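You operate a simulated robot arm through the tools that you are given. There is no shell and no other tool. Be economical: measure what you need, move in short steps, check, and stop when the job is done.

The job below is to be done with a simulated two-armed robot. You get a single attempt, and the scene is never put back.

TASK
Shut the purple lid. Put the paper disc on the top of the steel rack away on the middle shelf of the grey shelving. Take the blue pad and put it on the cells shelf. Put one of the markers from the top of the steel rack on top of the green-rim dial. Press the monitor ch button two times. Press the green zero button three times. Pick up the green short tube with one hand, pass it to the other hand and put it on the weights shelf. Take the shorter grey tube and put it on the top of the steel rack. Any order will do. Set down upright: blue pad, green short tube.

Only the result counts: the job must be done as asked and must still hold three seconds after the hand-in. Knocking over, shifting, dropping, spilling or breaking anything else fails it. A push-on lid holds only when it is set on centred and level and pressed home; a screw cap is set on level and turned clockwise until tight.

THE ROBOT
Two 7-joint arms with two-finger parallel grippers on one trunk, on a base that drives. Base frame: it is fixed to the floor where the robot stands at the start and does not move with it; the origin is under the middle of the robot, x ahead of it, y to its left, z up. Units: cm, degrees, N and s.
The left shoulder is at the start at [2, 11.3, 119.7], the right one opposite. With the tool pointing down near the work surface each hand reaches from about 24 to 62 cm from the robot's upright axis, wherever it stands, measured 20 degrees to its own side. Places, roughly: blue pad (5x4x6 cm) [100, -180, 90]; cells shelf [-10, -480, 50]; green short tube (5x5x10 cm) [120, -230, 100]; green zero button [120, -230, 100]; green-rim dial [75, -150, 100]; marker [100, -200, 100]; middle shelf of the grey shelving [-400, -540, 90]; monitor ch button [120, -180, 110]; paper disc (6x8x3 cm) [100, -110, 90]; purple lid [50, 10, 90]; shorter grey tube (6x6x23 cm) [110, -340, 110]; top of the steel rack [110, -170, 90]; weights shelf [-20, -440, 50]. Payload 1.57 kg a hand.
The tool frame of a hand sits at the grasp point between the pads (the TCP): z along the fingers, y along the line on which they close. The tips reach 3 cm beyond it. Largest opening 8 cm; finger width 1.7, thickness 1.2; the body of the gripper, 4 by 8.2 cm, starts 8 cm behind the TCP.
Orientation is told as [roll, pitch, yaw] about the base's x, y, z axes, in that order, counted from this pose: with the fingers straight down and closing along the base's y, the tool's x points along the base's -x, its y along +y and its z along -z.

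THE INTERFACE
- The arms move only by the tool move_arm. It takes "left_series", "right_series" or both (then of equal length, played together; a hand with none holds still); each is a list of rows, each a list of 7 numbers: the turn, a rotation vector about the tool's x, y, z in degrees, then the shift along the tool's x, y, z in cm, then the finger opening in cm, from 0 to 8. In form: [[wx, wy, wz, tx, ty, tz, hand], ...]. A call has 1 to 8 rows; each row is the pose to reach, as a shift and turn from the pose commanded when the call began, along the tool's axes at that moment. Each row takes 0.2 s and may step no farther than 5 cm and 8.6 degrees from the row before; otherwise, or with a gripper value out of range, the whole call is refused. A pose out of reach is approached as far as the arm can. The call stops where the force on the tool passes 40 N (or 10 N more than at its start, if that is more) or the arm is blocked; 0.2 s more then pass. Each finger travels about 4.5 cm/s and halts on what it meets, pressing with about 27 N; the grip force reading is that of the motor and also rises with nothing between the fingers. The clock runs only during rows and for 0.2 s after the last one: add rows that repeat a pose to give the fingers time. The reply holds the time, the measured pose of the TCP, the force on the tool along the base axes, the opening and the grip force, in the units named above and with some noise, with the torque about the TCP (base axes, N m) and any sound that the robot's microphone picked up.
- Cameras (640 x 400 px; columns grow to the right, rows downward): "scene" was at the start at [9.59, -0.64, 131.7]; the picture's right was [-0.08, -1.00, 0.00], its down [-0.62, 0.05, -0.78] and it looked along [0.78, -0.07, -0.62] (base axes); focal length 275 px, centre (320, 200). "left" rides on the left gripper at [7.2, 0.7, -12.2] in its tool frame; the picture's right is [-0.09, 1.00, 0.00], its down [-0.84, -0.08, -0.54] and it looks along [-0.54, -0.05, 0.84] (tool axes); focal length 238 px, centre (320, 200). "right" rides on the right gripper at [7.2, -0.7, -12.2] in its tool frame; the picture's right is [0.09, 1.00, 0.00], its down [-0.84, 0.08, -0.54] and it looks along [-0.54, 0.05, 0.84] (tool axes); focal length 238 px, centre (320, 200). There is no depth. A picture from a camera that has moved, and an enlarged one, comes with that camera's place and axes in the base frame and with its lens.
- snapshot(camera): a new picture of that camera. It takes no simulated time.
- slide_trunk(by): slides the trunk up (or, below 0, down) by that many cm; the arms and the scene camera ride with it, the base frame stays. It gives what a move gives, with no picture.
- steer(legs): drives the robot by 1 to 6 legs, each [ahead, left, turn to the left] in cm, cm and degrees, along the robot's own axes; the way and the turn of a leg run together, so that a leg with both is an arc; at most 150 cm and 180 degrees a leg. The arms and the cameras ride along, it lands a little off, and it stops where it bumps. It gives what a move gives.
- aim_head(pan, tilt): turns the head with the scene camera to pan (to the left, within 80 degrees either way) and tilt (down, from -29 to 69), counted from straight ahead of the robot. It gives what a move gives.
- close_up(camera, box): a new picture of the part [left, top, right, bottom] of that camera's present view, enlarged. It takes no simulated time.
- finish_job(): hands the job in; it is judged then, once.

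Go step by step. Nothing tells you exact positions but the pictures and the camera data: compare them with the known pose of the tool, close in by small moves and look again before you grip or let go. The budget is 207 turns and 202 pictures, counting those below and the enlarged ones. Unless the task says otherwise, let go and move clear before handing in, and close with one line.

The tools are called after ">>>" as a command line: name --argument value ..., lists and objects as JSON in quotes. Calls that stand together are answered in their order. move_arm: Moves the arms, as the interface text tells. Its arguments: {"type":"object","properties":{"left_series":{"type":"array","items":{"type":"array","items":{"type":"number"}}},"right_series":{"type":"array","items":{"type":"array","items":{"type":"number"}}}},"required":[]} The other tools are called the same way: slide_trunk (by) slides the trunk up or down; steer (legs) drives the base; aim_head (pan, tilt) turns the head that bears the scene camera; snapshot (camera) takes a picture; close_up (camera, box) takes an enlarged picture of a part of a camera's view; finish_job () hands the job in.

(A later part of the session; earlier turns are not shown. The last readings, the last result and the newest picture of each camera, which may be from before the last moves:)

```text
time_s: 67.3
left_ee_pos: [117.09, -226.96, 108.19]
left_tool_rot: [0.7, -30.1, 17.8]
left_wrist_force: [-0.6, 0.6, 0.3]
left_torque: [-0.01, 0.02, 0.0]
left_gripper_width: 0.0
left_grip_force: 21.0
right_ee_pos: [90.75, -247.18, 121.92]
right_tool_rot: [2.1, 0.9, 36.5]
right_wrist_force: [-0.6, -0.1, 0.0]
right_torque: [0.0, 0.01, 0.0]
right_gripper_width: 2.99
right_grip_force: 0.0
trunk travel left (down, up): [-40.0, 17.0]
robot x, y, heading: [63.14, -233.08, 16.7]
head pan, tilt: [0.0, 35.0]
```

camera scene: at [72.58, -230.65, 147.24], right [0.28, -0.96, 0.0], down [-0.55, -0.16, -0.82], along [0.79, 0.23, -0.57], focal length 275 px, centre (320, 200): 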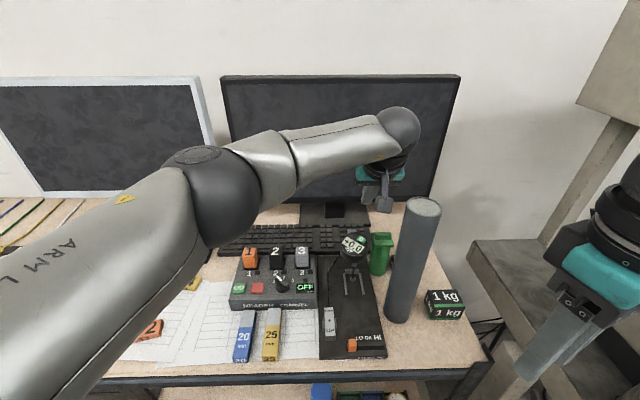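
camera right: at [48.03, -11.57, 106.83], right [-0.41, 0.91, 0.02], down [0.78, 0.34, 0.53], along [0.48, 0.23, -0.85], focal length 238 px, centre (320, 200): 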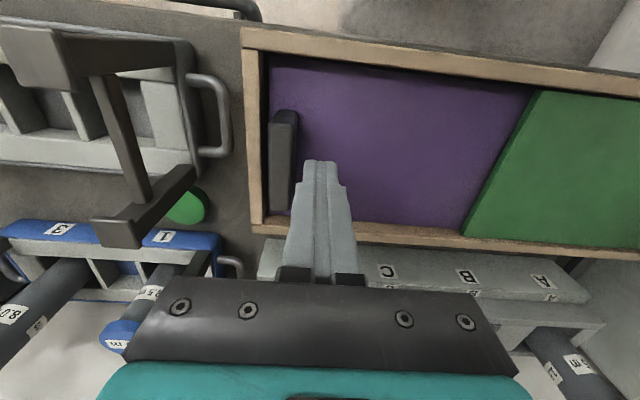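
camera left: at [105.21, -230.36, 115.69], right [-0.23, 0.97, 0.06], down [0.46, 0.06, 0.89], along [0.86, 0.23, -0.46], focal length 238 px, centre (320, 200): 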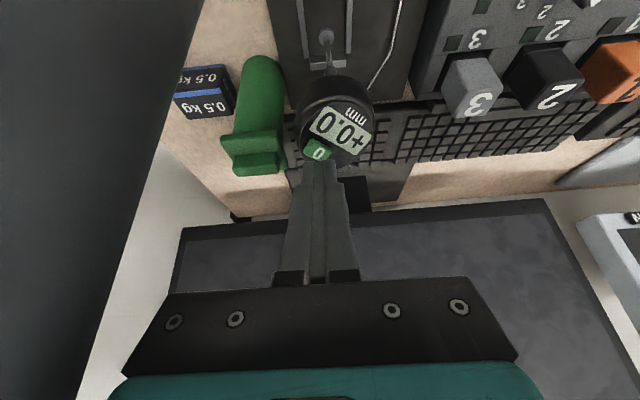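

>>> move_arm --left_series '[[0, 0, 0, 0.55, 0, 0.95, 0], [0, 0, 0, 0.75, 0, 1.3, 0], [0, 0, 0, 0.78, 0, 1.36, 0]]'

>>> move_arm --left_series '[[0, 0, 0, -0.75, 0, -1.3, 0], [0, 0, 0, -2.5, 0, -4.3, 0], [0, 0, 0, -3.5, 3, -6.5, 0], [0, 0, 0, -4, 6, -8, 0]]'

>>> snapshot --camera "scene"

>>> snapshot --camera "left"

```text
time_s: 68.1
left_ee_pos: [117.14, -226.9, 106.91]
left_tool_rot: [0.6, -30.4, 17.8]
left_wrist_force: [1.2, -0.8, 10.9]
left_torque: [-0.07, -0.18, -0.02]
left_gripper_width: 0.02
left_grip_force: 21.3
right_ee_pos: [90.61, -247.14, 121.95]
right_tool_rot: [2.1, 0.8, 36.4]
right_wrist_force: [0.4, 0.2, -0.5]
right_torque: [-0.02, 0.0, -0.01]
right_gripper_width: 2.98
right_grip_force: 0.0
trunk travel left (down, up): [-40.0, 17.0]
robot x, y, heading: [63.28, -233.27, 16.4]
head pan, tilt: [0.0, 35.0]
heard: click
```

```text
time_s: 69.1
left_ee_pos: [114.73, -221.57, 115.62]
left_tool_rot: [0.7, -30.1, 17.7]
left_wrist_force: [-0.4, 0.4, 0.3]
left_torque: [-0.03, -0.02, 0.02]
left_gripper_width: 0.05
left_grip_force: 20.9
right_ee_pos: [90.63, -247.18, 121.91]
right_tool_rot: [2.0, 0.9, 36.6]
right_wrist_force: [-0.1, -0.6, 1.1]
right_torque: [-0.01, -0.01, 0.0]
right_gripper_width: 2.99
right_grip_force: 0.1
trunk travel left (down, up): [-40.0, 17.0]
robot x, y, heading: [63.27, -233.48, 16.8]
head pan, tilt: [0.0, 35.0]
```

```text
134 pictures are left
camera scene: at [72.52, -230.4, 147.24], right [0.29, -0.96, 0.0], down [-0.55, -0.16, -0.82], along [0.79, 0.23, -0.57], focal length 275 px, centre (320, 200)
```

scene: 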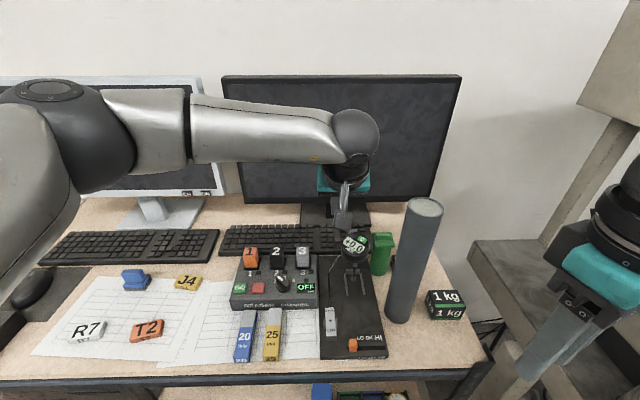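

```text
133 pictures are left
camera left: at [102.75, -224.64, 122.55], right [-0.23, 0.97, 0.06], down [0.46, 0.06, 0.89], along [0.86, 0.23, -0.46], focal length 238 px, centre (320, 200)
```

left: 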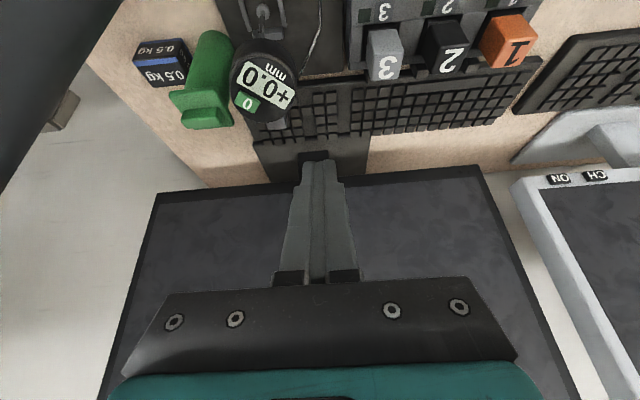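

Three clicks counted. Now the green tube: look at its top closely.

>>> close_up --camera "left" --box '[130, 10, 330, 135]'

>>> close_up --camera "scene" --box '[330, 190, 470, 290]'

```text
3.20 times, centred on (230, 72) of left
camera zoom: at [102.75, -224.64, 122.55], right [-0.23, 0.97, 0.06], down [0.46, 0.06, 0.89], along [0.86, 0.23, -0.46], focal length 763 px, centre (608, 608)
```

zoom: 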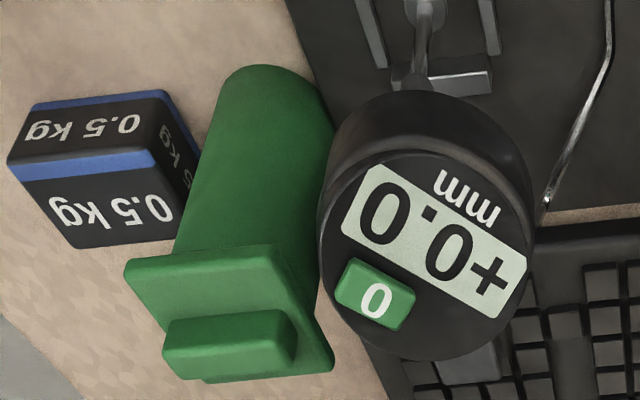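

```text
4.00 times, centred on (400, 240) of scene
camera zoom: at [72.52, -230.4, 147.24], right [0.29, -0.96, 0.0], down [-0.55, -0.16, -0.82], along [0.79, 0.23, -0.57], focal length 1101 px, centre (0, 40)
```

zoom: 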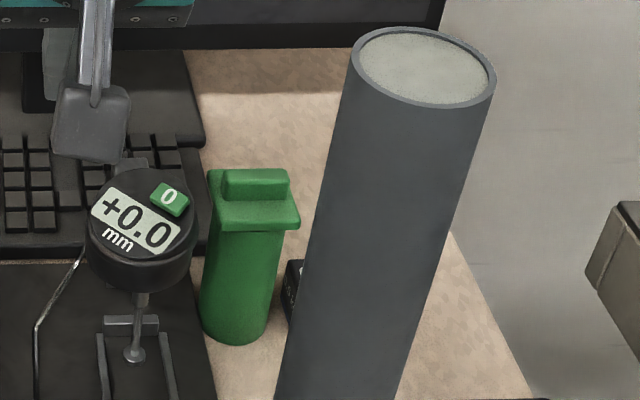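

The tube's cap has a lug bar I can grip fore–aft. I'll raise the trunk to clear the tall grey tube, go 4 cm closer and turn right so the left arm reaches it from the left.

>>> slide_trunk --by 15

>>> steer --legs '[[3.5, 0, 0], [0, 0, -30]]'

>>> aim_head --pan 25 --tilt 42

>>> snapshot --camera "scene"

```text
time_s: 70.9
left_ee_pos: [114.82, -221.56, 130.68]
left_tool_rot: [0.7, -30.3, 17.8]
left_wrist_force: [0.6, -0.4, 0.3]
left_torque: [-0.01, 0.03, -0.02]
left_gripper_width: 0.0
left_grip_force: 21.5
right_ee_pos: [90.58, -247.14, 136.85]
right_tool_rot: [2.1, 0.9, 36.5]
right_wrist_force: [1.1, -0.1, -0.5]
right_torque: [0.0, -0.02, 0.0]
right_gripper_width: 2.99
right_grip_force: 0.0
trunk travel left (down, up): [-55.0, 2.0]
robot x, y, heading: [63.02, -233.42, 16.9]
head pan, tilt: [0.0, 35.0]
```

```text
time_s: 73.2
left_ee_pos: [117.02, -247.88, 130.68]
left_tool_rot: [0.7, -30.3, -12.3]
left_wrist_force: [1.2, 0.5, 0.4]
left_torque: [-0.03, -0.02, -0.01]
left_gripper_width: 0.0
left_grip_force: 21.2
right_ee_pos: [83.42, -258.18, 136.89]
right_tool_rot: [2.2, 0.9, 6.4]
right_wrist_force: [0.9, 0.2, 0.0]
right_torque: [-0.01, 0.0, -0.01]
right_gripper_width: 3.0
right_grip_force: 0.0
trunk travel left (down, up): [-55.0, 2.0]
robot x, y, heading: [66.31, -232.57, -13.6]
head pan, tilt: [0.0, 35.0]
```

```text
time_s: 74.1
left_ee_pos: [117.18, -247.9, 130.64]
left_tool_rot: [0.7, -30.3, -12.3]
left_wrist_force: [-0.3, 0.0, 0.4]
left_torque: [-0.01, 0.01, 0.01]
left_gripper_width: 0.01
left_grip_force: 21.5
right_ee_pos: [83.48, -258.15, 136.89]
right_tool_rot: [2.1, 0.9, 6.3]
right_wrist_force: [0.2, -0.6, 0.2]
right_torque: [0.01, 0.03, 0.04]
right_gripper_width: 3.02
right_grip_force: 0.0
trunk travel left (down, up): [-55.0, 2.0]
robot x, y, heading: [66.38, -232.5, -13.4]
head pan, tilt: [25.0, 42.0]
```

```text
130 pictures are left
camera scene: at [75.7, -230.81, 161.19], right [0.2, -0.98, 0.0], down [-0.66, -0.13, -0.74], along [0.73, 0.15, -0.67], focal length 275 px, centre (320, 200)
```

scene: 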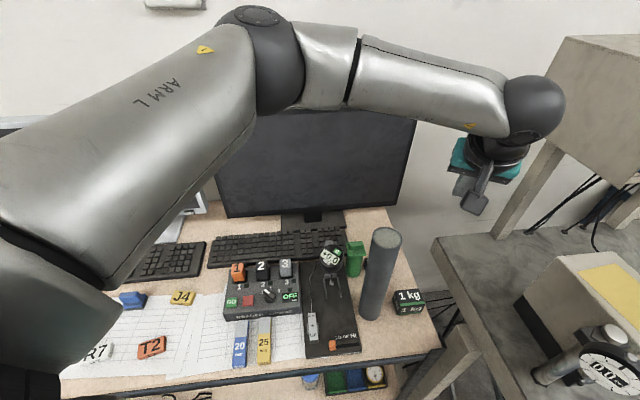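

>>> move_arm --left_series '[[0, 7.5, 0, -0.9, 4.4, 0.5, 0], [0, 15, 0, -1.8, 8.9, 1, 0], [0, 22.5, 0, -2.7, 13.3, 1.6, 0], [0, 30, 0, -3.6, 17.8, 2.1, 2]]'

>>> move_arm --left_series '[[0, 0, 8, 0, 0, 0, 4], [0, 0, 16, 0, 0, 0, 4], [0, 0, 24, 0, 0, 0, 4], [0, 0, 32, 0, 0, 0, 4], [0, 0, 40, 0, 0, 0, 4], [0, 0, 48, 0, 0, 0, 4], [0, 0, 56, 0, 0, 0, 4], [0, 0, 61, 0, 0, 0, 4]]'

>>> snapshot --camera "left"

>>> snapshot --camera "scene"

```text
time_s: 75.1
left_ee_pos: [124.81, -231.33, 130.86]
left_tool_rot: [0.5, 0.0, -12.1]
left_wrist_force: [0.0, -0.4, -0.4]
left_torque: [0.0, 0.04, 0.0]
left_gripper_width: 2.0
left_grip_force: 0.0
right_ee_pos: [83.37, -258.27, 136.84]
right_tool_rot: [2.1, 0.9, 6.3]
right_wrist_force: [0.1, -0.3, -0.6]
right_torque: [-0.03, 0.02, -0.03]
right_gripper_width: 3.02
right_grip_force: 0.1
trunk travel left (down, up): [-55.0, 2.0]
robot x, y, heading: [66.5, -232.4, -13.2]
head pan, tilt: [25.0, 42.0]
```

```text
time_s: 76.9
left_ee_pos: [116.7, -226.58, 136.12]
left_tool_rot: [11.2, -7.5, -59.1]
left_wrist_force: [-0.5, -0.5, -0.4]
left_torque: [0.06, -0.06, 0.01]
left_gripper_width: 4.0
left_grip_force: 0.0
left hand out of reach, approached as far as the arm can: row 3, 4, 5, 6, 7, 8
right_ee_pos: [83.26, -258.42, 136.84]
right_tool_rot: [2.2, 0.8, 6.4]
right_wrist_force: [-0.1, 0.3, -0.5]
right_torque: [0.07, -0.01, 0.02]
right_gripper_width: 3.0
right_grip_force: 0.0
trunk travel left (down, up): [-55.0, 2.0]
robot x, y, heading: [65.98, -232.37, -13.7]
head pan, tilt: [25.0, 42.0]
```

```text
129 pictures are left
camera left: at [110.7, -219.84, 147.1], right [0.87, 0.44, 0.2], down [0.24, -0.75, 0.62], along [0.43, -0.49, -0.76], focal length 238 px, centre (320, 200)
```

left: 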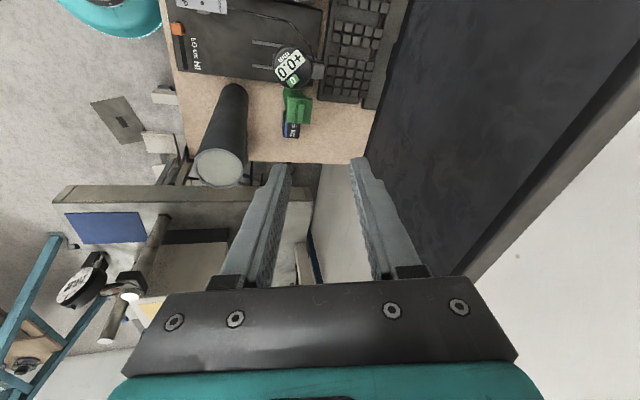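

```text
128 pictures are left
camera scene: at [75.55, -231.14, 161.22], right [0.2, -0.98, 0.0], down [-0.65, -0.13, -0.74], along [0.73, 0.15, -0.67], focal length 275 px, centre (320, 200)
```

scene: 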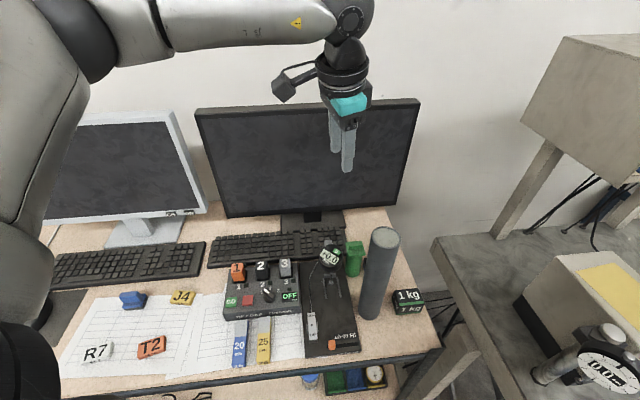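

Yaw limit reached; turning the robot another 30° right will let the left arm come at the tube from the left side.

>>> steer --legs '[[0, 0, -30]]'

>>> aim_head --pan 50 --tilt 42

>>> snapshot --camera "scene"

```text
time_s: 78.8
left_ee_pos: [113.18, -252.11, 136.11]
left_tool_rot: [11.1, -7.7, -89.0]
left_wrist_force: [0.3, -0.1, 0.0]
left_torque: [0.04, 0.02, 0.01]
left_gripper_width: 3.99
left_grip_force: 0.2
right_ee_pos: [68.31, -263.03, 136.92]
right_tool_rot: [2.1, 1.0, -23.5]
right_wrist_force: [0.3, -0.1, -0.6]
right_torque: [0.01, -0.01, 0.0]
right_gripper_width: 3.01
right_grip_force: 0.1
trunk travel left (down, up): [-55.0, 2.0]
robot x, y, heading: [66.94, -232.42, -43.3]
head pan, tilt: [25.0, 42.0]
```

```text
time_s: 79.7
left_ee_pos: [113.21, -252.15, 136.08]
left_tool_rot: [11.1, -7.7, -89.0]
left_wrist_force: [-0.3, -0.2, -0.7]
left_torque: [0.0, 0.0, 0.01]
left_gripper_width: 3.99
left_grip_force: 0.0
right_ee_pos: [68.32, -263.14, 136.81]
right_tool_rot: [2.1, 1.0, -23.5]
right_wrist_force: [-1.8, 0.3, 0.1]
right_torque: [-0.03, -0.01, -0.04]
right_gripper_width: 3.02
right_grip_force: 0.0
trunk travel left (down, up): [-55.0, 2.0]
robot x, y, heading: [66.49, -232.49, -43.3]
head pan, tilt: [50.0, 42.0]
```

```text
127 pictures are left
camera scene: at [75.57, -231.98, 161.19], right [0.11, -0.99, 0.0], down [-0.66, -0.08, -0.74], along [0.74, 0.08, -0.67], focal length 275 px, centre (320, 200)
```

scene: 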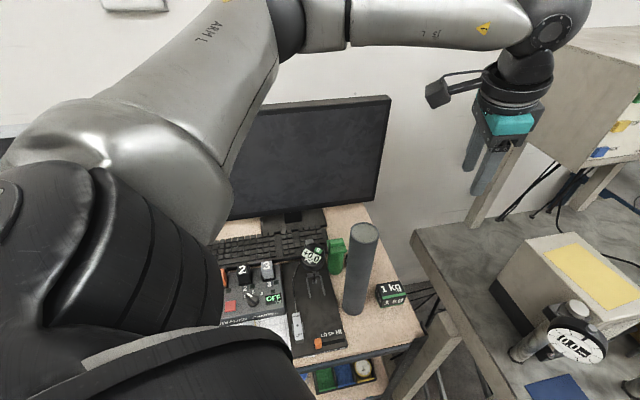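

>>> move_arm --left_series '[[1.7, 1.5, -2.5, 3.5, 1.95, 0.6, 4], [3.3, 3.1, -5.1, 6.95, 3.9, 1.2, 4], [5, 4.6, -7.6, 10.4, 5.85, 1.8, 4], [6.7, 6.2, -10.2, 13.9, 7.8, 2.4, 4], [8.3, 7.7, -12.7, 17.4, 9.75, 3, 4], [10, 9.25, -15.25, 20.85, 11.7, 3.55, 4]]'

>>> snapshot --camera "left"

>>> snapshot --camera "scene"

```text
time_s: 81.1
left_ee_pos: [113.85, -234.05, 131.95]
left_tool_rot: [0.6, -0.7, -73.2]
left_wrist_force: [0.2, -0.2, 0.8]
left_torque: [0.03, 0.02, 0.01]
left_gripper_width: 3.99
left_grip_force: 0.1
left hand out of reach, approached as far as the arm can: row 1, 2, 3, 4, 5, 6
right_ee_pos: [68.22, -263.19, 136.85]
right_tool_rot: [2.1, 0.9, -23.5]
right_wrist_force: [-0.3, -0.8, 0.5]
right_torque: [0.0, -0.01, 0.01]
right_gripper_width: 3.06
right_grip_force: 0.0
trunk travel left (down, up): [-55.0, 2.0]
robot x, y, heading: [66.4, -232.06, -43.3]
head pan, tilt: [50.0, 42.0]
```

```text
126 pictures are left
camera left: at [112.28, -226.72, 144.04], right [0.98, 0.2, 0.01], down [0.16, -0.82, 0.55], along [0.12, -0.54, -0.83], focal length 238 px, centre (320, 200)
```

left: 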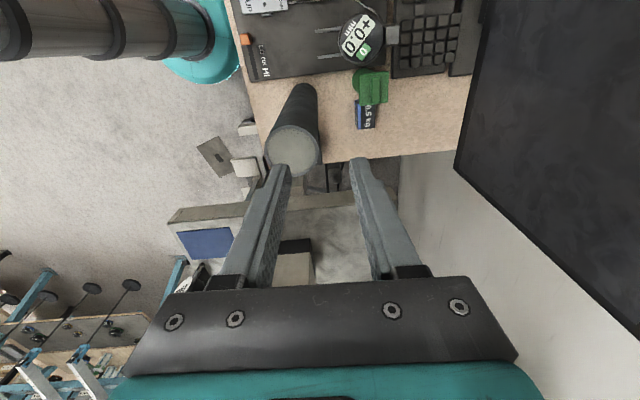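

```text
125 pictures are left
camera scene: at [75.55, -232.05, 161.19], right [0.11, -0.99, 0.0], down [-0.66, -0.08, -0.74], along [0.74, 0.09, -0.67], focal length 275 px, centre (320, 200)
```

scene: 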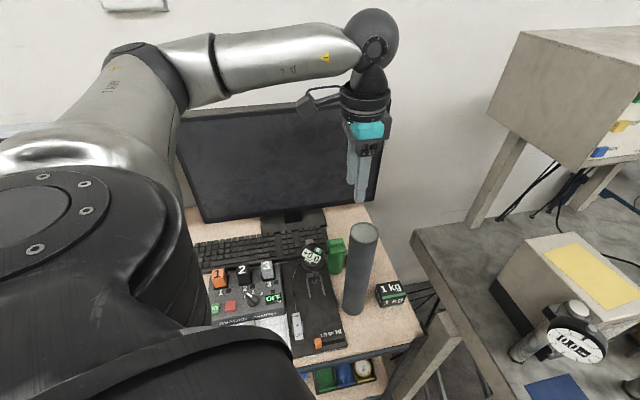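

>>> move_arm --left_series '[[0, 0, 0, 0, 2, 1, 4], [0, 0, 0, 0, 4, 2, 4], [0, 0, 0, 0, 6, 3, 4], [0, 0, 0, 0, 8, 4, 4]]'

```text
time_s: 82.1
left_ee_pos: [113.89, -233.4, 129.69]
left_tool_rot: [0.5, 0.2, -72.7]
left_wrist_force: [-0.5, -0.5, 0.2]
left_torque: [0.02, -0.05, 0.0]
left_gripper_width: 3.98
left_grip_force: 0.2
left hand out of reach, approached as far as the arm can: row 1, 2, 3, 4
right_ee_pos: [68.28, -263.09, 136.97]
right_tool_rot: [2.0, 0.8, -23.5]
right_wrist_force: [0.6, 0.5, 0.6]
right_torque: [0.01, 0.03, -0.02]
right_gripper_width: 3.03
right_grip_force: 0.1
trunk travel left (down, up): [-55.0, 2.0]
robot x, y, heading: [66.42, -232.29, -43.3]
head pan, tilt: [50.0, 42.0]
```

Blocked by the wrist's inward yaw limit. I'll turn back 30° and try turning the hand outward instead (same closing axis, camera on the clear right side).

>>> steer --legs '[[0, 0, 30]]'

>>> move_arm --left_series '[[0, 0, -8, 0, 0, 0, 4], [0, 0, -16, 0, 0, 0, 4], [0, 0, -24, 0, 0, 0, 4], [0, 0, -32, 0, 0, 0, 4], [0, 0, -40, 0, 0, 0, 4], [0, 0, -48, 0, 0, 0, 4], [0, 0, -56, 0, 0, 0, 4], [0, 0, -64, 0, 0, 0, 4]]'

>>> move_arm --left_series '[[0, 0, -8, 0, 0, 0, 4], [0, 0, -16, 0, 0, 0, 4], [0, 0, -24, 0, 0, 0, 4], [0, 0, -32, 0, 0, 0, 4], [0, 0, -40, 0, 0, 0, 4], [0, 0, -48, 0, 0, 0, 4], [0, 0, -56, 0, 0, 0, 4], [0, 0, -64, 0, 0, 0, 4]]'

```text
time_s: 83.9
left_ee_pos: [108.03, -209.45, 129.62]
left_tool_rot: [0.6, 0.2, -42.6]
left_wrist_force: [-0.3, 0.1, 0.0]
left_torque: [0.02, -0.03, -0.01]
left_gripper_width: 4.02
left_grip_force: 0.2
right_ee_pos: [83.54, -257.91, 136.95]
right_tool_rot: [2.1, 0.8, 6.6]
right_wrist_force: [-0.5, 0.2, -0.4]
right_torque: [0.01, 0.02, 0.01]
right_gripper_width: 2.97
right_grip_force: 0.0
trunk travel left (down, up): [-55.0, 2.0]
robot x, y, heading: [66.3, -232.2, -13.0]
head pan, tilt: [50.0, 42.0]
```

```text
time_s: 85.7
left_ee_pos: [108.18, -209.57, 129.77]
left_tool_rot: [0.4, -0.4, 21.5]
left_wrist_force: [0.3, -0.2, 0.1]
left_torque: [-0.02, 0.03, 0.0]
left_gripper_width: 3.99
left_grip_force: 0.0
right_ee_pos: [83.51, -258.03, 136.87]
right_tool_rot: [2.2, 0.9, 6.6]
right_wrist_force: [0.2, -0.1, -0.4]
right_torque: [0.0, -0.01, 0.01]
right_gripper_width: 3.01
right_grip_force: 0.2
trunk travel left (down, up): [-55.0, 2.0]
robot x, y, heading: [66.22, -232.28, -13.5]
head pan, tilt: [50.0, 42.0]
```

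```text
time_s: 87.5
left_ee_pos: [108.13, -209.42, 129.69]
left_tool_rot: [-0.1, -0.5, 85.6]
left_wrist_force: [-0.9, 0.5, -0.1]
left_torque: [0.02, -0.03, 0.0]
left_gripper_width: 4.02
left_grip_force: 0.0
right_ee_pos: [83.45, -258.02, 137.03]
right_tool_rot: [2.1, 0.9, 6.6]
right_wrist_force: [0.6, 0.5, 0.3]
right_torque: [-0.02, 0.01, 0.01]
right_gripper_width: 2.98
right_grip_force: 0.1
trunk travel left (down, up): [-55.0, 2.0]
robot x, y, heading: [66.81, -232.29, -13.4]
head pan, tilt: [50.0, 42.0]
```

The outward turn works. Finish yaw to 107° and go above the tube.

>>> move_arm --left_series '[[0, 0, -3.6, 3.4, -2.9, 0, 4], [0, 0, -7.2, 6.8, -5.8, 0, 4], [0, 0, -10.8, 10.2, -8.7, 0, 4], [0, 0, -14.4, 13.6, -11.6, 0, 4], [0, 0, -18, 17, -14.5, 0, 4], [0, 0, -21.5, 20.5, -17.5, 0, 4]]'

>>> aim_head --pan 20 --tilt 42

>>> snapshot --camera "left"

>>> snapshot --camera "scene"

```text
time_s: 88.9
left_ee_pos: [123.98, -231.7, 129.62]
left_tool_rot: [-0.4, -0.4, 106.8]
left_wrist_force: [0.1, -0.2, 0.4]
left_torque: [0.0, 0.0, -0.01]
left_gripper_width: 4.0
left_grip_force: 0.0
right_ee_pos: [83.5, -258.28, 136.72]
right_tool_rot: [2.2, 0.9, 6.6]
right_wrist_force: [0.3, 0.1, -0.2]
right_torque: [-0.01, -0.03, 0.04]
right_gripper_width: 2.97
right_grip_force: 0.0
trunk travel left (down, up): [-55.0, 2.0]
robot x, y, heading: [66.54, -232.37, -13.3]
head pan, tilt: [50.0, 42.0]
```

```text
time_s: 89.9
left_ee_pos: [123.82, -231.39, 129.47]
left_tool_rot: [-0.3, -0.4, 106.9]
left_wrist_force: [-0.5, -0.4, 0.0]
left_torque: [0.02, -0.02, -0.02]
left_gripper_width: 4.0
left_grip_force: 0.1
right_ee_pos: [83.52, -257.98, 136.98]
right_tool_rot: [2.0, 0.9, 6.4]
right_wrist_force: [0.4, 0.0, 0.2]
right_torque: [0.04, 0.0, -0.01]
right_gripper_width: 2.99
right_grip_force: 0.0
trunk travel left (down, up): [-55.0, 2.0]
robot x, y, heading: [66.55, -232.31, -13.3]
head pan, tilt: [20.0, 42.0]
```

```text
124 pictures are left
camera left: at [125.27, -238.47, 141.63], right [-0.98, -0.2, 0.0], down [-0.17, 0.82, 0.55], along [-0.11, 0.54, -0.84], focal length 238 px, centre (320, 200)
```

left: 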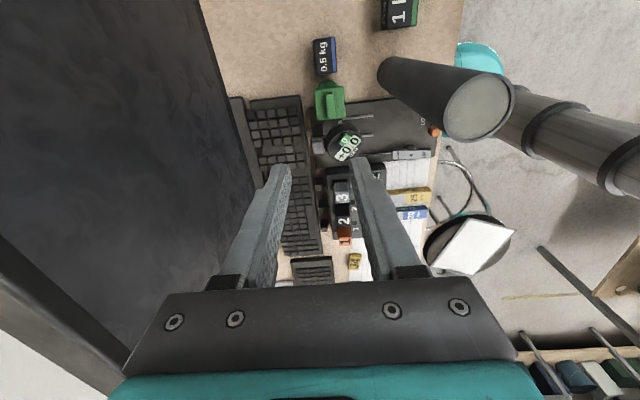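

```text
123 pictures are left
camera scene: at [75.81, -231.52, 161.19], right [0.12, -0.99, 0.0], down [-0.66, -0.08, -0.74], along [0.74, 0.09, -0.67], focal length 275 px, centre (320, 200)
```

scene: 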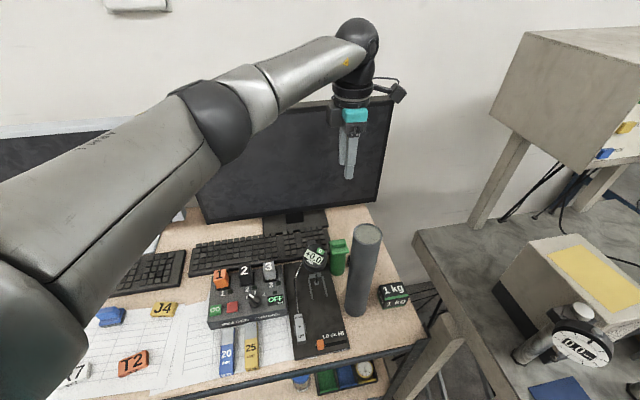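

>>> close_up --camera "left" --box '[290, 60, 370, 130]'

>>> close_up --camera "scene" --box '[280, 210, 400, 300]'

```text
5.71 times, centred on (330, 95) of left
camera zoom: at [125.27, -238.47, 141.63], right [-0.98, -0.2, 0.0], down [-0.17, 0.82, 0.55], along [-0.11, 0.54, -0.84], focal length 1362 px, centre (263, 800)
```

zoom: 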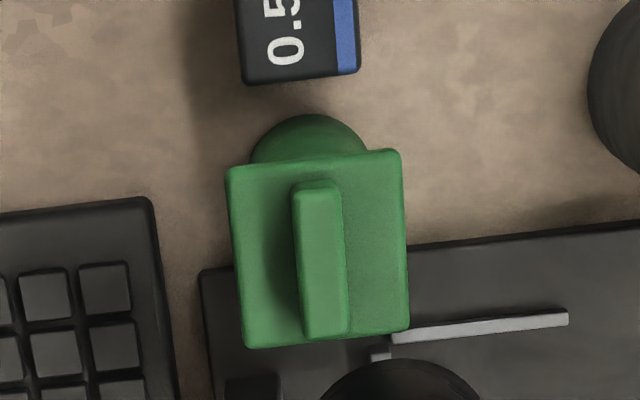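

```text
4.44 times, centred on (340, 255) of scene
camera zoom: at [75.81, -231.52, 161.19], right [0.12, -0.99, 0.0], down [-0.66, -0.08, -0.74], along [0.74, 0.09, -0.67], focal length 1223 px, centre (231, -44)
```

zoom: 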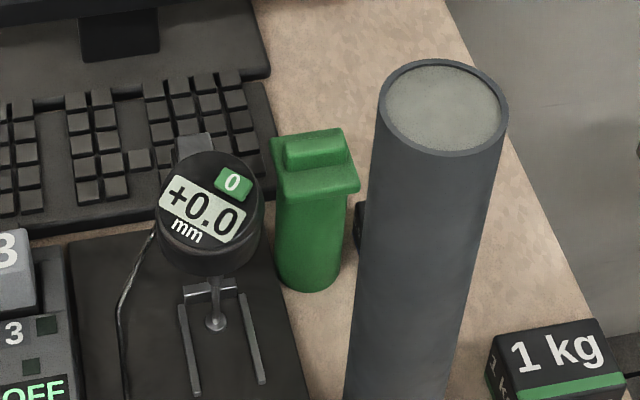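

Lug is aligned with the fingers; top ≈ z 104.5 at [122.3,-231.1]. Descend to just above and check.

>>> move_arm --left_series '[[0, 0, 0, -0.8, 1.4, 3, 4], [0, 0, 0, -0.8, 1.4, 7.5, 4], [0, 0, 0, -0.8, 1.4, 12, 4], [0, 0, 0, -0.8, 1.4, 16.5, 4], [0, 0, 0, -0.8, 1.4, 20, 4]]'

>>> snapshot --camera "left"

>>> close_up --camera "scene" --box '[280, 170, 420, 300]'

```text
time_s: 91.1
left_ee_pos: [122.31, -230.87, 109.51]
left_tool_rot: [-0.3, -0.4, 106.9]
left_wrist_force: [0.5, -0.2, 0.5]
left_torque: [-0.01, 0.01, -0.03]
left_gripper_width: 4.01
left_grip_force: 0.1
right_ee_pos: [83.45, -258.14, 136.96]
right_tool_rot: [2.1, 0.9, 6.6]
right_wrist_force: [0.3, 0.1, -0.2]
right_torque: [-0.03, -0.01, -0.01]
right_gripper_width: 2.99
right_grip_force: 0.1
trunk travel left (down, up): [-55.0, 2.0]
robot x, y, heading: [66.58, -232.37, -13.4]
head pan, tilt: [20.0, 42.0]
```

```text
120 pictures are left
camera left: at [123.76, -237.95, 121.55], right [-0.98, -0.2, -0.01], down [-0.17, 0.82, 0.55], along [-0.11, 0.54, -0.84], focal length 238 px, centre (320, 200)
```

left: 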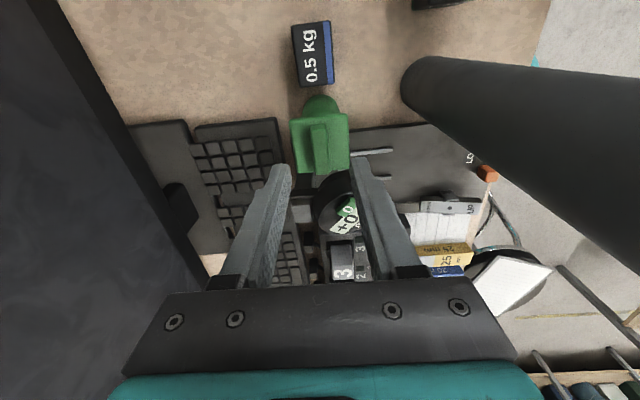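

```text
3.08 times, centred on (350, 235) of scene
camera zoom: at [75.81, -231.56, 161.19], right [0.12, -0.99, 0.0], down [-0.66, -0.08, -0.74], along [0.74, 0.09, -0.67], focal length 847 px, centre (228, 92)
```

zoom: 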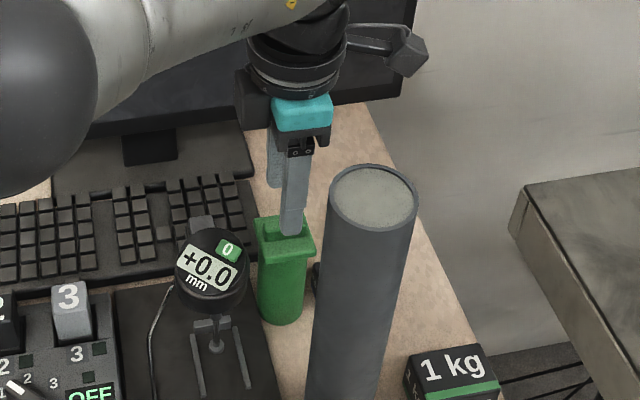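

>>> move_arm --left_series '[[0, 0, 0, 0.4, -0.1, 1.5, 4], [0, 0, 0, 0.4, -0.1, 2.7, 4], [0, 0, 0, 0.4, -0.1, 3.2, 4]]'

>>> close_up --camera "left" --box '[240, 80, 400, 200]'

>>> close_up --camera "scene" --box '[300, 210, 400, 290]'

```text
time_s: 91.9
left_ee_pos: [121.86, -230.93, 106.88]
left_tool_rot: [-0.3, -0.5, 106.9]
left_wrist_force: [0.2, 0.0, -0.1]
left_torque: [0.03, 0.01, -0.02]
left_gripper_width: 4.0
left_grip_force: 0.1
left hand out of reach, approached as far as the arm can: row 2, 3
right_ee_pos: [83.39, -258.16, 136.9]
right_tool_rot: [2.1, 0.9, 6.6]
right_wrist_force: [0.1, -1.0, 0.0]
right_torque: [0.03, -0.05, -0.01]
right_gripper_width: 2.99
right_grip_force: 0.1
trunk travel left (down, up): [-55.0, 2.0]
robot x, y, heading: [66.22, -232.23, -13.1]
head pan, tilt: [20.0, 42.0]
```

```text
3.33 times, centred on (320, 140) of left
camera zoom: at [123.27, -238.04, 118.9], right [-0.98, -0.2, -0.01], down [-0.17, 0.82, 0.55], along [-0.11, 0.54, -0.84], focal length 794 px, centre (320, 400)
```

zoom: 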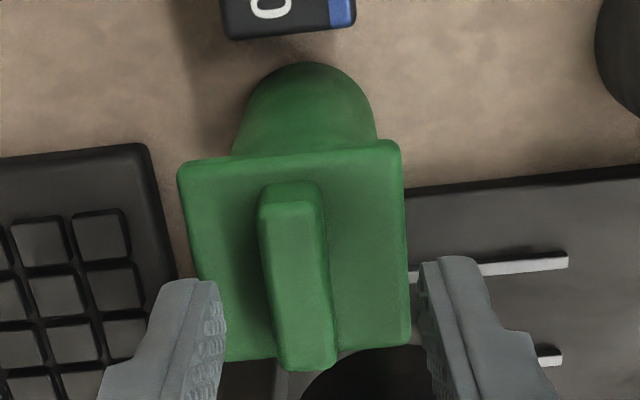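

```text
5.00 times, centred on (350, 250) of scene
camera zoom: at [75.81, -231.62, 161.19], right [0.12, -0.99, 0.0], down [-0.66, -0.08, -0.74], along [0.74, 0.09, -0.67], focal length 1376 px, centre (170, -50)
```

zoom: 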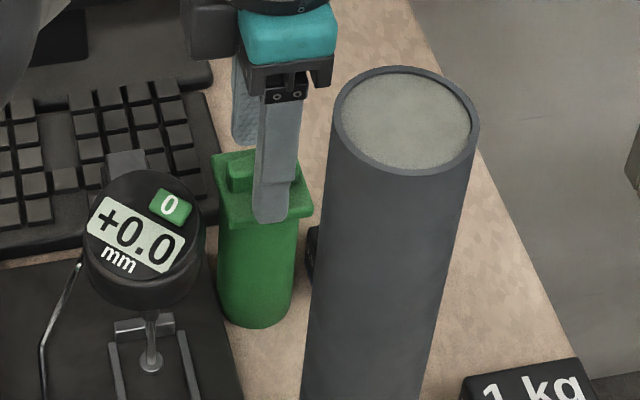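

Arm limit from the high trunk; lower the trunk 2.5 cm instead, then center 0.5 cm.

>>> slide_trunk --by -2.8

>>> move_arm --left_series '[[0, 0, 0, -0.2, -0.5, 0, 4], [0, 0, 0, -0.2, -0.5, 0, 4]]'

>>> close_up --camera "left" --box '[240, 80, 400, 200]'

>>> close_up --camera "scene" --box '[300, 210, 400, 290]'

```text
time_s: 92.4
left_ee_pos: [122.74, -230.8, 105.78]
left_tool_rot: [-1.4, 0.1, 107.1]
left_wrist_force: [0.7, 1.9, 14.0]
left_torque: [0.26, -0.22, 0.04]
left_gripper_width: 3.99
left_grip_force: 0.0
right_ee_pos: [83.51, -258.05, 134.88]
right_tool_rot: [2.1, 0.9, 6.5]
right_wrist_force: [0.0, 0.9, -0.1]
right_torque: [0.0, 0.06, 0.01]
right_gripper_width: 2.99
right_grip_force: 0.0
trunk travel left (down, up): [-53.0, 4.0]
robot x, y, heading: [66.42, -232.64, -13.1]
head pan, tilt: [20.0, 42.0]
stopped: the force on the tool passed its limit at 51 N (the readings are from after the stop); the commanded pose is now the measured one
```

```text
time_s: 93.0
left_ee_pos: [122.96, -230.57, 105.73]
left_tool_rot: [-1.3, 0.0, 107.0]
left_wrist_force: [0.8, 1.1, 12.2]
left_torque: [0.04, -0.27, 0.01]
left_gripper_width: 4.07
left_grip_force: 0.5
right_ee_pos: [83.52, -258.0, 134.96]
right_tool_rot: [2.0, 0.9, 6.6]
right_wrist_force: [0.1, -0.1, 0.4]
right_torque: [-0.02, 0.02, -0.02]
right_gripper_width: 3.02
right_grip_force: 0.1
trunk travel left (down, up): [-53.0, 4.0]
robot x, y, heading: [66.35, -232.13, -13.4]
head pan, tilt: [20.0, 42.0]
```

```text
3.33 times, centred on (320, 140) of left
camera zoom: at [124.11, -237.52, 117.92], right [-0.98, -0.2, -0.02], down [-0.18, 0.82, 0.54], along [-0.09, 0.54, -0.84], focal length 794 px, centre (320, 400)
```

zoom: 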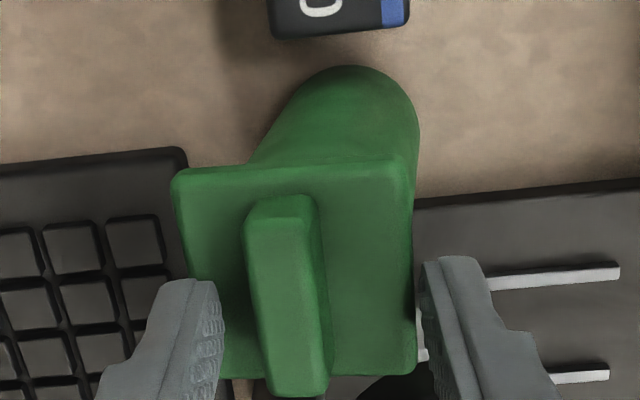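

```text
5.00 times, centred on (350, 250) of scene
camera zoom: at [75.71, -231.4, 159.18], right [0.12, -0.99, 0.0], down [-0.66, -0.08, -0.74], along [0.74, 0.09, -0.67], focal length 1376 px, centre (170, -50)
```

zoom: 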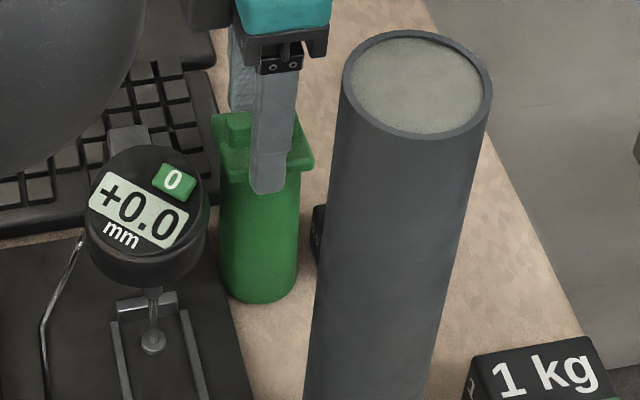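

The rear finger pressed on the flange and tipped the tube a little. Ease up slowly and look.

>>> move_arm --left_series '[[0, 0, 0, 0, 0, -0.4, 4], [0, 0, 0, 0, 0, -0.8, 4], [0, 0, 0, 0, 0, -1.2, 4], [0, 0, 0, 0, 0, -1.6, 4], [0, 0, 0, 0, 0, -2.0, 4], [0, 0, 0, 0, 0, -2.5, 4]]'

>>> close_up --camera "left" --box '[240, 80, 400, 200]'

>>> close_up --camera "scene" --box '[300, 210, 400, 290]'

```text
time_s: 94.4
left_ee_pos: [123.39, -230.7, 108.1]
left_tool_rot: [-1.1, -0.3, 107.0]
left_wrist_force: [0.5, -0.4, 0.0]
left_torque: [0.03, -0.01, 0.02]
left_gripper_width: 4.0
left_grip_force: 0.1
left hand out of reach, approached as far as the arm can: row 4, 5, 6
right_ee_pos: [83.46, -258.09, 134.86]
right_tool_rot: [2.1, 0.9, 6.6]
right_wrist_force: [0.4, -0.6, -1.6]
right_torque: [0.03, -0.01, -0.03]
right_gripper_width: 3.0
right_grip_force: 0.0
trunk travel left (down, up): [-53.0, 4.0]
robot x, y, heading: [66.57, -232.4, -13.1]
head pan, tilt: [20.0, 42.0]
```

```text
3.33 times, centred on (320, 140) of left
camera zoom: at [124.78, -237.78, 120.1], right [-0.98, -0.2, -0.02], down [-0.18, 0.82, 0.55], along [-0.1, 0.54, -0.84], focal length 794 px, centre (320, 400)
```

zoom: 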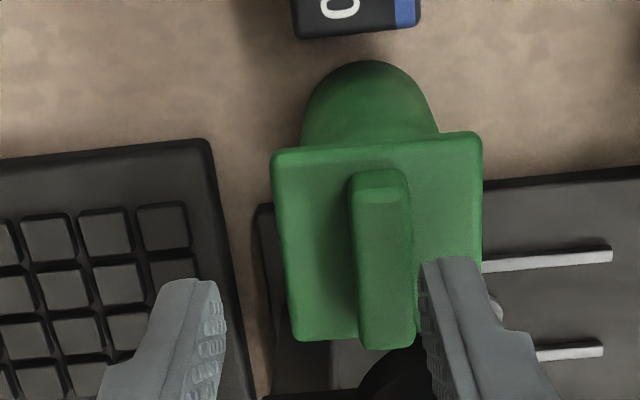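

```text
5.00 times, centred on (350, 250) of scene
camera zoom: at [75.82, -231.49, 159.17], right [0.12, -0.99, 0.0], down [-0.66, -0.08, -0.74], along [0.74, 0.09, -0.67], focal length 1376 px, centre (170, -50)
```

zoom: 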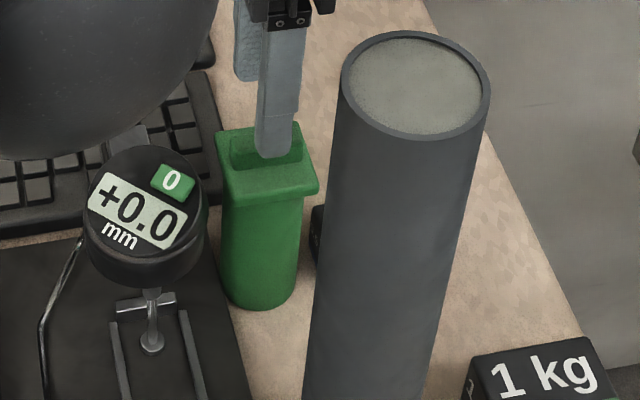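

>>> move_arm --left_series '[[0, 0, 0, 0, 0.6, 0, 4], [0, 0, 0, 0, 1.15, 0, 4], [0, 0, 0, 0, 1.15, 0.5, 4]]'

>>> close_up --camera "left" --box '[240, 80, 400, 200]'

```text
time_s: 95.2
left_ee_pos: [123.02, -231.38, 107.26]
left_tool_rot: [-1.1, -0.1, 107.0]
left_wrist_force: [0.3, -0.6, 0.9]
left_torque: [0.01, -0.02, -0.02]
left_gripper_width: 4.01
left_grip_force: 0.1
left hand out of reach, approached as far as the arm can: row 1, 2, 3
right_ee_pos: [83.38, -258.21, 134.81]
right_tool_rot: [2.0, 0.9, 6.6]
right_wrist_force: [0.2, -0.5, -0.3]
right_torque: [-0.01, 0.0, -0.01]
right_gripper_width: 2.98
right_grip_force: 0.2
trunk travel left (down, up): [-53.0, 4.0]
robot x, y, heading: [66.75, -232.46, -13.4]
head pan, tilt: [20.0, 42.0]
```

```text
3.33 times, centred on (320, 140) of left
camera zoom: at [124.33, -238.32, 119.31], right [-0.98, -0.2, -0.02], down [-0.18, 0.82, 0.55], along [-0.09, 0.54, -0.84], focal length 794 px, centre (320, 400)
```

zoom: 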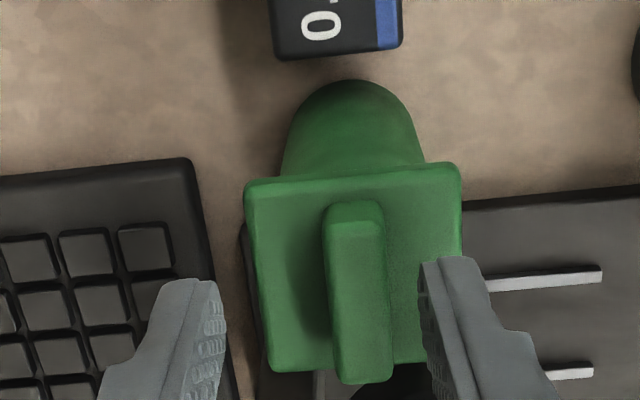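

Reach is marginal; raise the hand 8 cm and lower the trunk 8 cm for margin.

>>> move_arm --left_series '[[0, 0, 0, 0, 0.5, -3, 4], [0, 0, 0, 0, 0.5, -6, 4], [0, 0, 0, 0, 0.5, -9, 4]]'

>>> slide_trunk --by -8

>>> snapshot --camera "left"

```text
time_s: 96.0
left_ee_pos: [125.15, -232.34, 115.66]
left_tool_rot: [-1.1, -0.1, 107.0]
left_wrist_force: [0.1, 0.3, 0.2]
left_torque: [0.01, 0.03, -0.04]
left_gripper_width: 3.99
left_grip_force: 0.1
left hand out of reach, approached as far as the arm can: row 1, 2, 3
right_ee_pos: [83.43, -258.02, 134.93]
right_tool_rot: [2.1, 0.9, 6.5]
right_wrist_force: [-0.8, -0.1, 0.6]
right_torque: [0.03, 0.0, -0.02]
right_gripper_width: 3.0
right_grip_force: 0.0
trunk travel left (down, up): [-53.0, 4.0]
robot x, y, heading: [66.57, -232.07, -13.4]
head pan, tilt: [20.0, 42.0]
```

```text
time_s: 97.2
left_ee_pos: [125.28, -232.33, 107.63]
left_tool_rot: [-1.1, 0.0, 107.1]
left_wrist_force: [0.9, -0.8, -0.2]
left_torque: [-0.01, 0.03, 0.02]
left_gripper_width: 4.01
left_grip_force: 0.1
right_ee_pos: [83.47, -258.04, 126.85]
right_tool_rot: [2.2, 0.9, 6.6]
right_wrist_force: [0.5, 0.5, 0.5]
right_torque: [-0.01, 0.01, 0.03]
right_gripper_width: 3.02
right_grip_force: 0.0
trunk travel left (down, up): [-45.0, 12.0]
robot x, y, heading: [66.6, -231.99, -13.4]
head pan, tilt: [20.0, 42.0]
```

```text
111 pictures are left
camera left: at [126.44, -239.45, 119.69], right [-0.98, -0.2, -0.02], down [-0.18, 0.82, 0.55], along [-0.09, 0.54, -0.84], focal length 238 px, centre (320, 200)
```

left: 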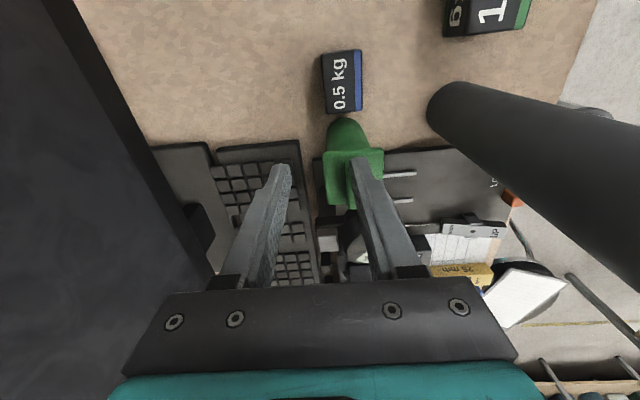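

>>> move_arm --left_series '[[0, 0, 0, 0, 0, -1.5, 4], [0, 0, 0, -0.9, 1.3, -1.5, 4], [0, 0, 0, -1.8, 2.6, -1.5, 4]]'

>>> close_up --camera "left" --box '[240, 80, 400, 200]'

```text
time_s: 98.0
left_ee_pos: [125.36, -232.41, 108.67]
left_tool_rot: [-1.0, -0.3, 107.0]
left_wrist_force: [0.5, 0.6, -0.3]
left_torque: [0.02, -0.01, 0.01]
left_gripper_width: 4.01
left_grip_force: 0.1
left hand out of reach, approached as far as the arm can: row 2, 3
right_ee_pos: [83.47, -258.04, 126.9]
right_tool_rot: [2.2, 0.8, 6.6]
right_wrist_force: [0.4, 0.7, 0.1]
right_torque: [0.0, -0.01, -0.01]
right_gripper_width: 2.99
right_grip_force: 0.1
trunk travel left (down, up): [-45.0, 12.0]
robot x, y, heading: [66.07, -232.32, -13.2]
head pan, tilt: [20.0, 42.0]
```

```text
3.33 times, centred on (320, 140) of left
camera zoom: at [126.63, -239.53, 120.76], right [-0.98, -0.2, -0.02], down [-0.18, 0.82, 0.55], along [-0.1, 0.54, -0.84], focal length 794 px, centre (320, 400)
```

zoom: 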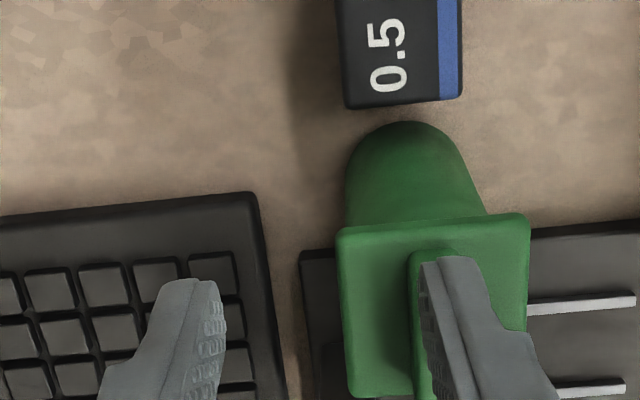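

The limit is a wrist posture one, not distance. I'll lift, turn the base 12° left (reducing the wrist twist), and re-approach.

>>> slide_trunk --by 11

>>> move_arm --left_series '[[0, 0, 0, 0, 0, -4, 4], [0, 0, 0, 0, 0, -8, 4]]'

>>> steer --legs '[[0, 0, 13]]'

```text
time_s: 99.4
left_ee_pos: [125.33, -232.42, 119.67]
left_tool_rot: [-1.2, -0.2, 107.0]
left_wrist_force: [-0.6, 0.8, -0.8]
left_torque: [0.0, 0.0, -0.02]
left_gripper_width: 3.99
left_grip_force: 0.1
right_ee_pos: [83.46, -258.07, 137.81]
right_tool_rot: [2.1, 0.9, 6.6]
right_wrist_force: [0.1, 0.1, -0.3]
right_torque: [0.03, 0.03, 0.0]
right_gripper_width: 3.03
right_grip_force: 0.0
trunk travel left (down, up): [-56.0, 1.0]
robot x, y, heading: [66.45, -232.14, -13.2]
head pan, tilt: [20.0, 42.0]
```

```text
time_s: 100.0
left_ee_pos: [126.01, -232.79, 127.71]
left_tool_rot: [-1.0, -0.4, 107.0]
left_wrist_force: [0.2, 0.1, -0.2]
left_torque: [0.0, 0.01, 0.0]
left_gripper_width: 3.98
left_grip_force: 0.0
left hand out of reach, approached as far as the arm can: row 1, 2
right_ee_pos: [83.42, -258.12, 137.94]
right_tool_rot: [2.1, 0.7, 6.6]
right_wrist_force: [-0.7, 0.3, -0.4]
right_torque: [-0.01, 0.03, 0.0]
right_gripper_width: 3.0
right_grip_force: 0.1
trunk travel left (down, up): [-56.0, 1.0]
robot x, y, heading: [66.71, -232.5, -13.2]
head pan, tilt: [20.0, 42.0]
```

```text
time_s: 101.2
left_ee_pos: [124.72, -219.49, 127.7]
left_tool_rot: [-1.1, -0.3, 119.9]
left_wrist_force: [-0.7, 0.2, 0.6]
left_torque: [0.01, -0.05, -0.01]
left_gripper_width: 4.0
left_grip_force: 0.1
right_ee_pos: [88.76, -253.53, 137.89]
right_tool_rot: [2.1, 0.9, 19.6]
right_wrist_force: [-0.8, -0.6, -0.8]
right_torque: [0.0, 0.0, -0.02]
right_gripper_width: 2.97
right_grip_force: 0.0
trunk travel left (down, up): [-56.0, 1.0]
robot x, y, heading: [66.49, -232.14, -0.1]
head pan, tilt: [20.0, 42.0]
```

>>> move_arm --left_series '[[0, 0, 4.3, 3, 2.6, 0, 4], [0, 0, 8.6, 6, 5.3, 0, 4], [0, 0, 12.9, 8.9, 7.95, 0, 4], [0, 0, 12.9, 8.9, 7.95, 4, 4], [0, 0, 12.9, 8.9, 7.95, 8, 4], [0, 0, 12.9, 8.9, 7.95, 12, 4], [0, 0, 12.9, 8.9, 7.95, 16, 4]]'

>>> close_up --camera "left" --box '[200, 50, 440, 200]'

```text
time_s: 102.8
left_ee_pos: [120.2, -230.38, 113.3]
left_tool_rot: [-1.0, -0.5, 107.0]
left_wrist_force: [0.5, 0.1, -0.4]
left_torque: [0.01, -0.03, 0.0]
left_gripper_width: 3.99
left_grip_force: 0.0
left hand out of reach, approached as far as the arm can: row 5, 6, 7
right_ee_pos: [88.79, -253.62, 137.9]
right_tool_rot: [2.2, 0.9, 19.6]
right_wrist_force: [0.1, -0.4, 0.1]
right_torque: [0.0, 0.01, -0.03]
right_gripper_width: 2.98
right_grip_force: 0.0
trunk travel left (down, up): [-56.0, 1.0]
robot x, y, heading: [66.64, -231.83, -0.3]
head pan, tilt: [20.0, 42.0]
```

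```text
2.67 times, centred on (320, 125) of left
camera zoom: at [121.53, -237.49, 125.34], right [-0.98, -0.2, -0.02], down [-0.18, 0.82, 0.55], along [-0.1, 0.54, -0.84], focal length 636 px, centre (320, 400)
```

zoom: 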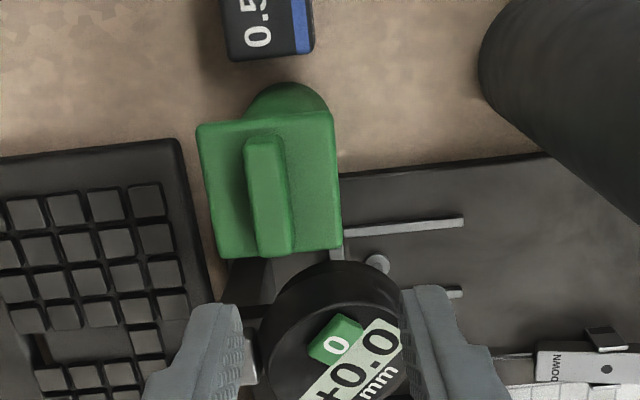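

>>> move_arm --left_series '[[0, 0, 0, 0, 0, -4, 4], [0, 0, 0, 0, 0, -8, 4], [0, 0, 0, 0, 0, -11, 4]]'

>>> slide_trunk --by -14

>>> close_up --camera "left" --box '[200, 50, 440, 200]'

```text
time_s: 103.6
left_ee_pos: [119.98, -230.45, 124.25]
left_tool_rot: [-1.0, -0.4, 107.1]
left_wrist_force: [-0.2, 0.6, 0.4]
left_torque: [-0.02, 0.01, 0.01]
left_gripper_width: 3.99
left_grip_force: 0.0
right_ee_pos: [89.02, -253.57, 137.89]
right_tool_rot: [2.0, 0.9, 19.6]
right_wrist_force: [-0.1, 0.6, -0.5]
right_torque: [-0.01, 0.01, -0.03]
right_gripper_width: 3.01
right_grip_force: 0.1
trunk travel left (down, up): [-56.0, 1.0]
robot x, y, heading: [66.81, -232.83, -0.4]
head pan, tilt: [20.0, 42.0]
```

```text
time_s: 105.3
left_ee_pos: [119.91, -230.43, 110.18]
left_tool_rot: [-0.8, -0.3, 107.0]
left_wrist_force: [-0.1, -0.4, -0.3]
left_torque: [-0.02, -0.03, -0.02]
left_gripper_width: 4.0
left_grip_force: 0.0
right_ee_pos: [88.85, -253.53, 123.98]
right_tool_rot: [2.0, 0.9, 19.5]
right_wrist_force: [0.7, -0.1, -0.5]
right_torque: [-0.01, 0.0, -0.02]
right_gripper_width: 2.98
right_grip_force: 0.2
trunk travel left (down, up): [-42.0, 15.0]
robot x, y, heading: [66.63, -232.37, -0.2]
head pan, tilt: [20.0, 42.0]
```

```text
2.67 times, centred on (320, 125) of left
camera zoom: at [121.31, -237.6, 122.33], right [-0.98, -0.2, -0.02], down [-0.18, 0.82, 0.55], along [-0.1, 0.54, -0.84], focal length 636 px, centre (320, 400)
```

zoom: 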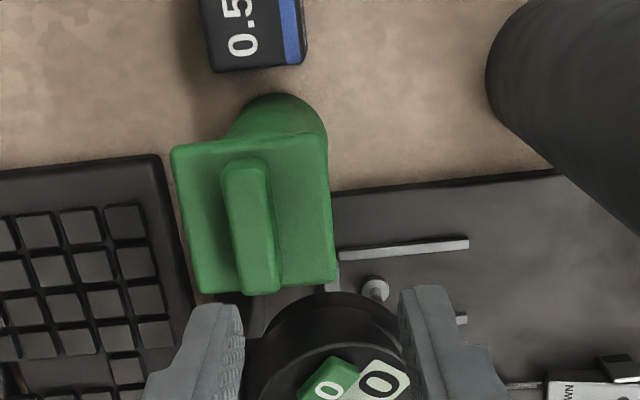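

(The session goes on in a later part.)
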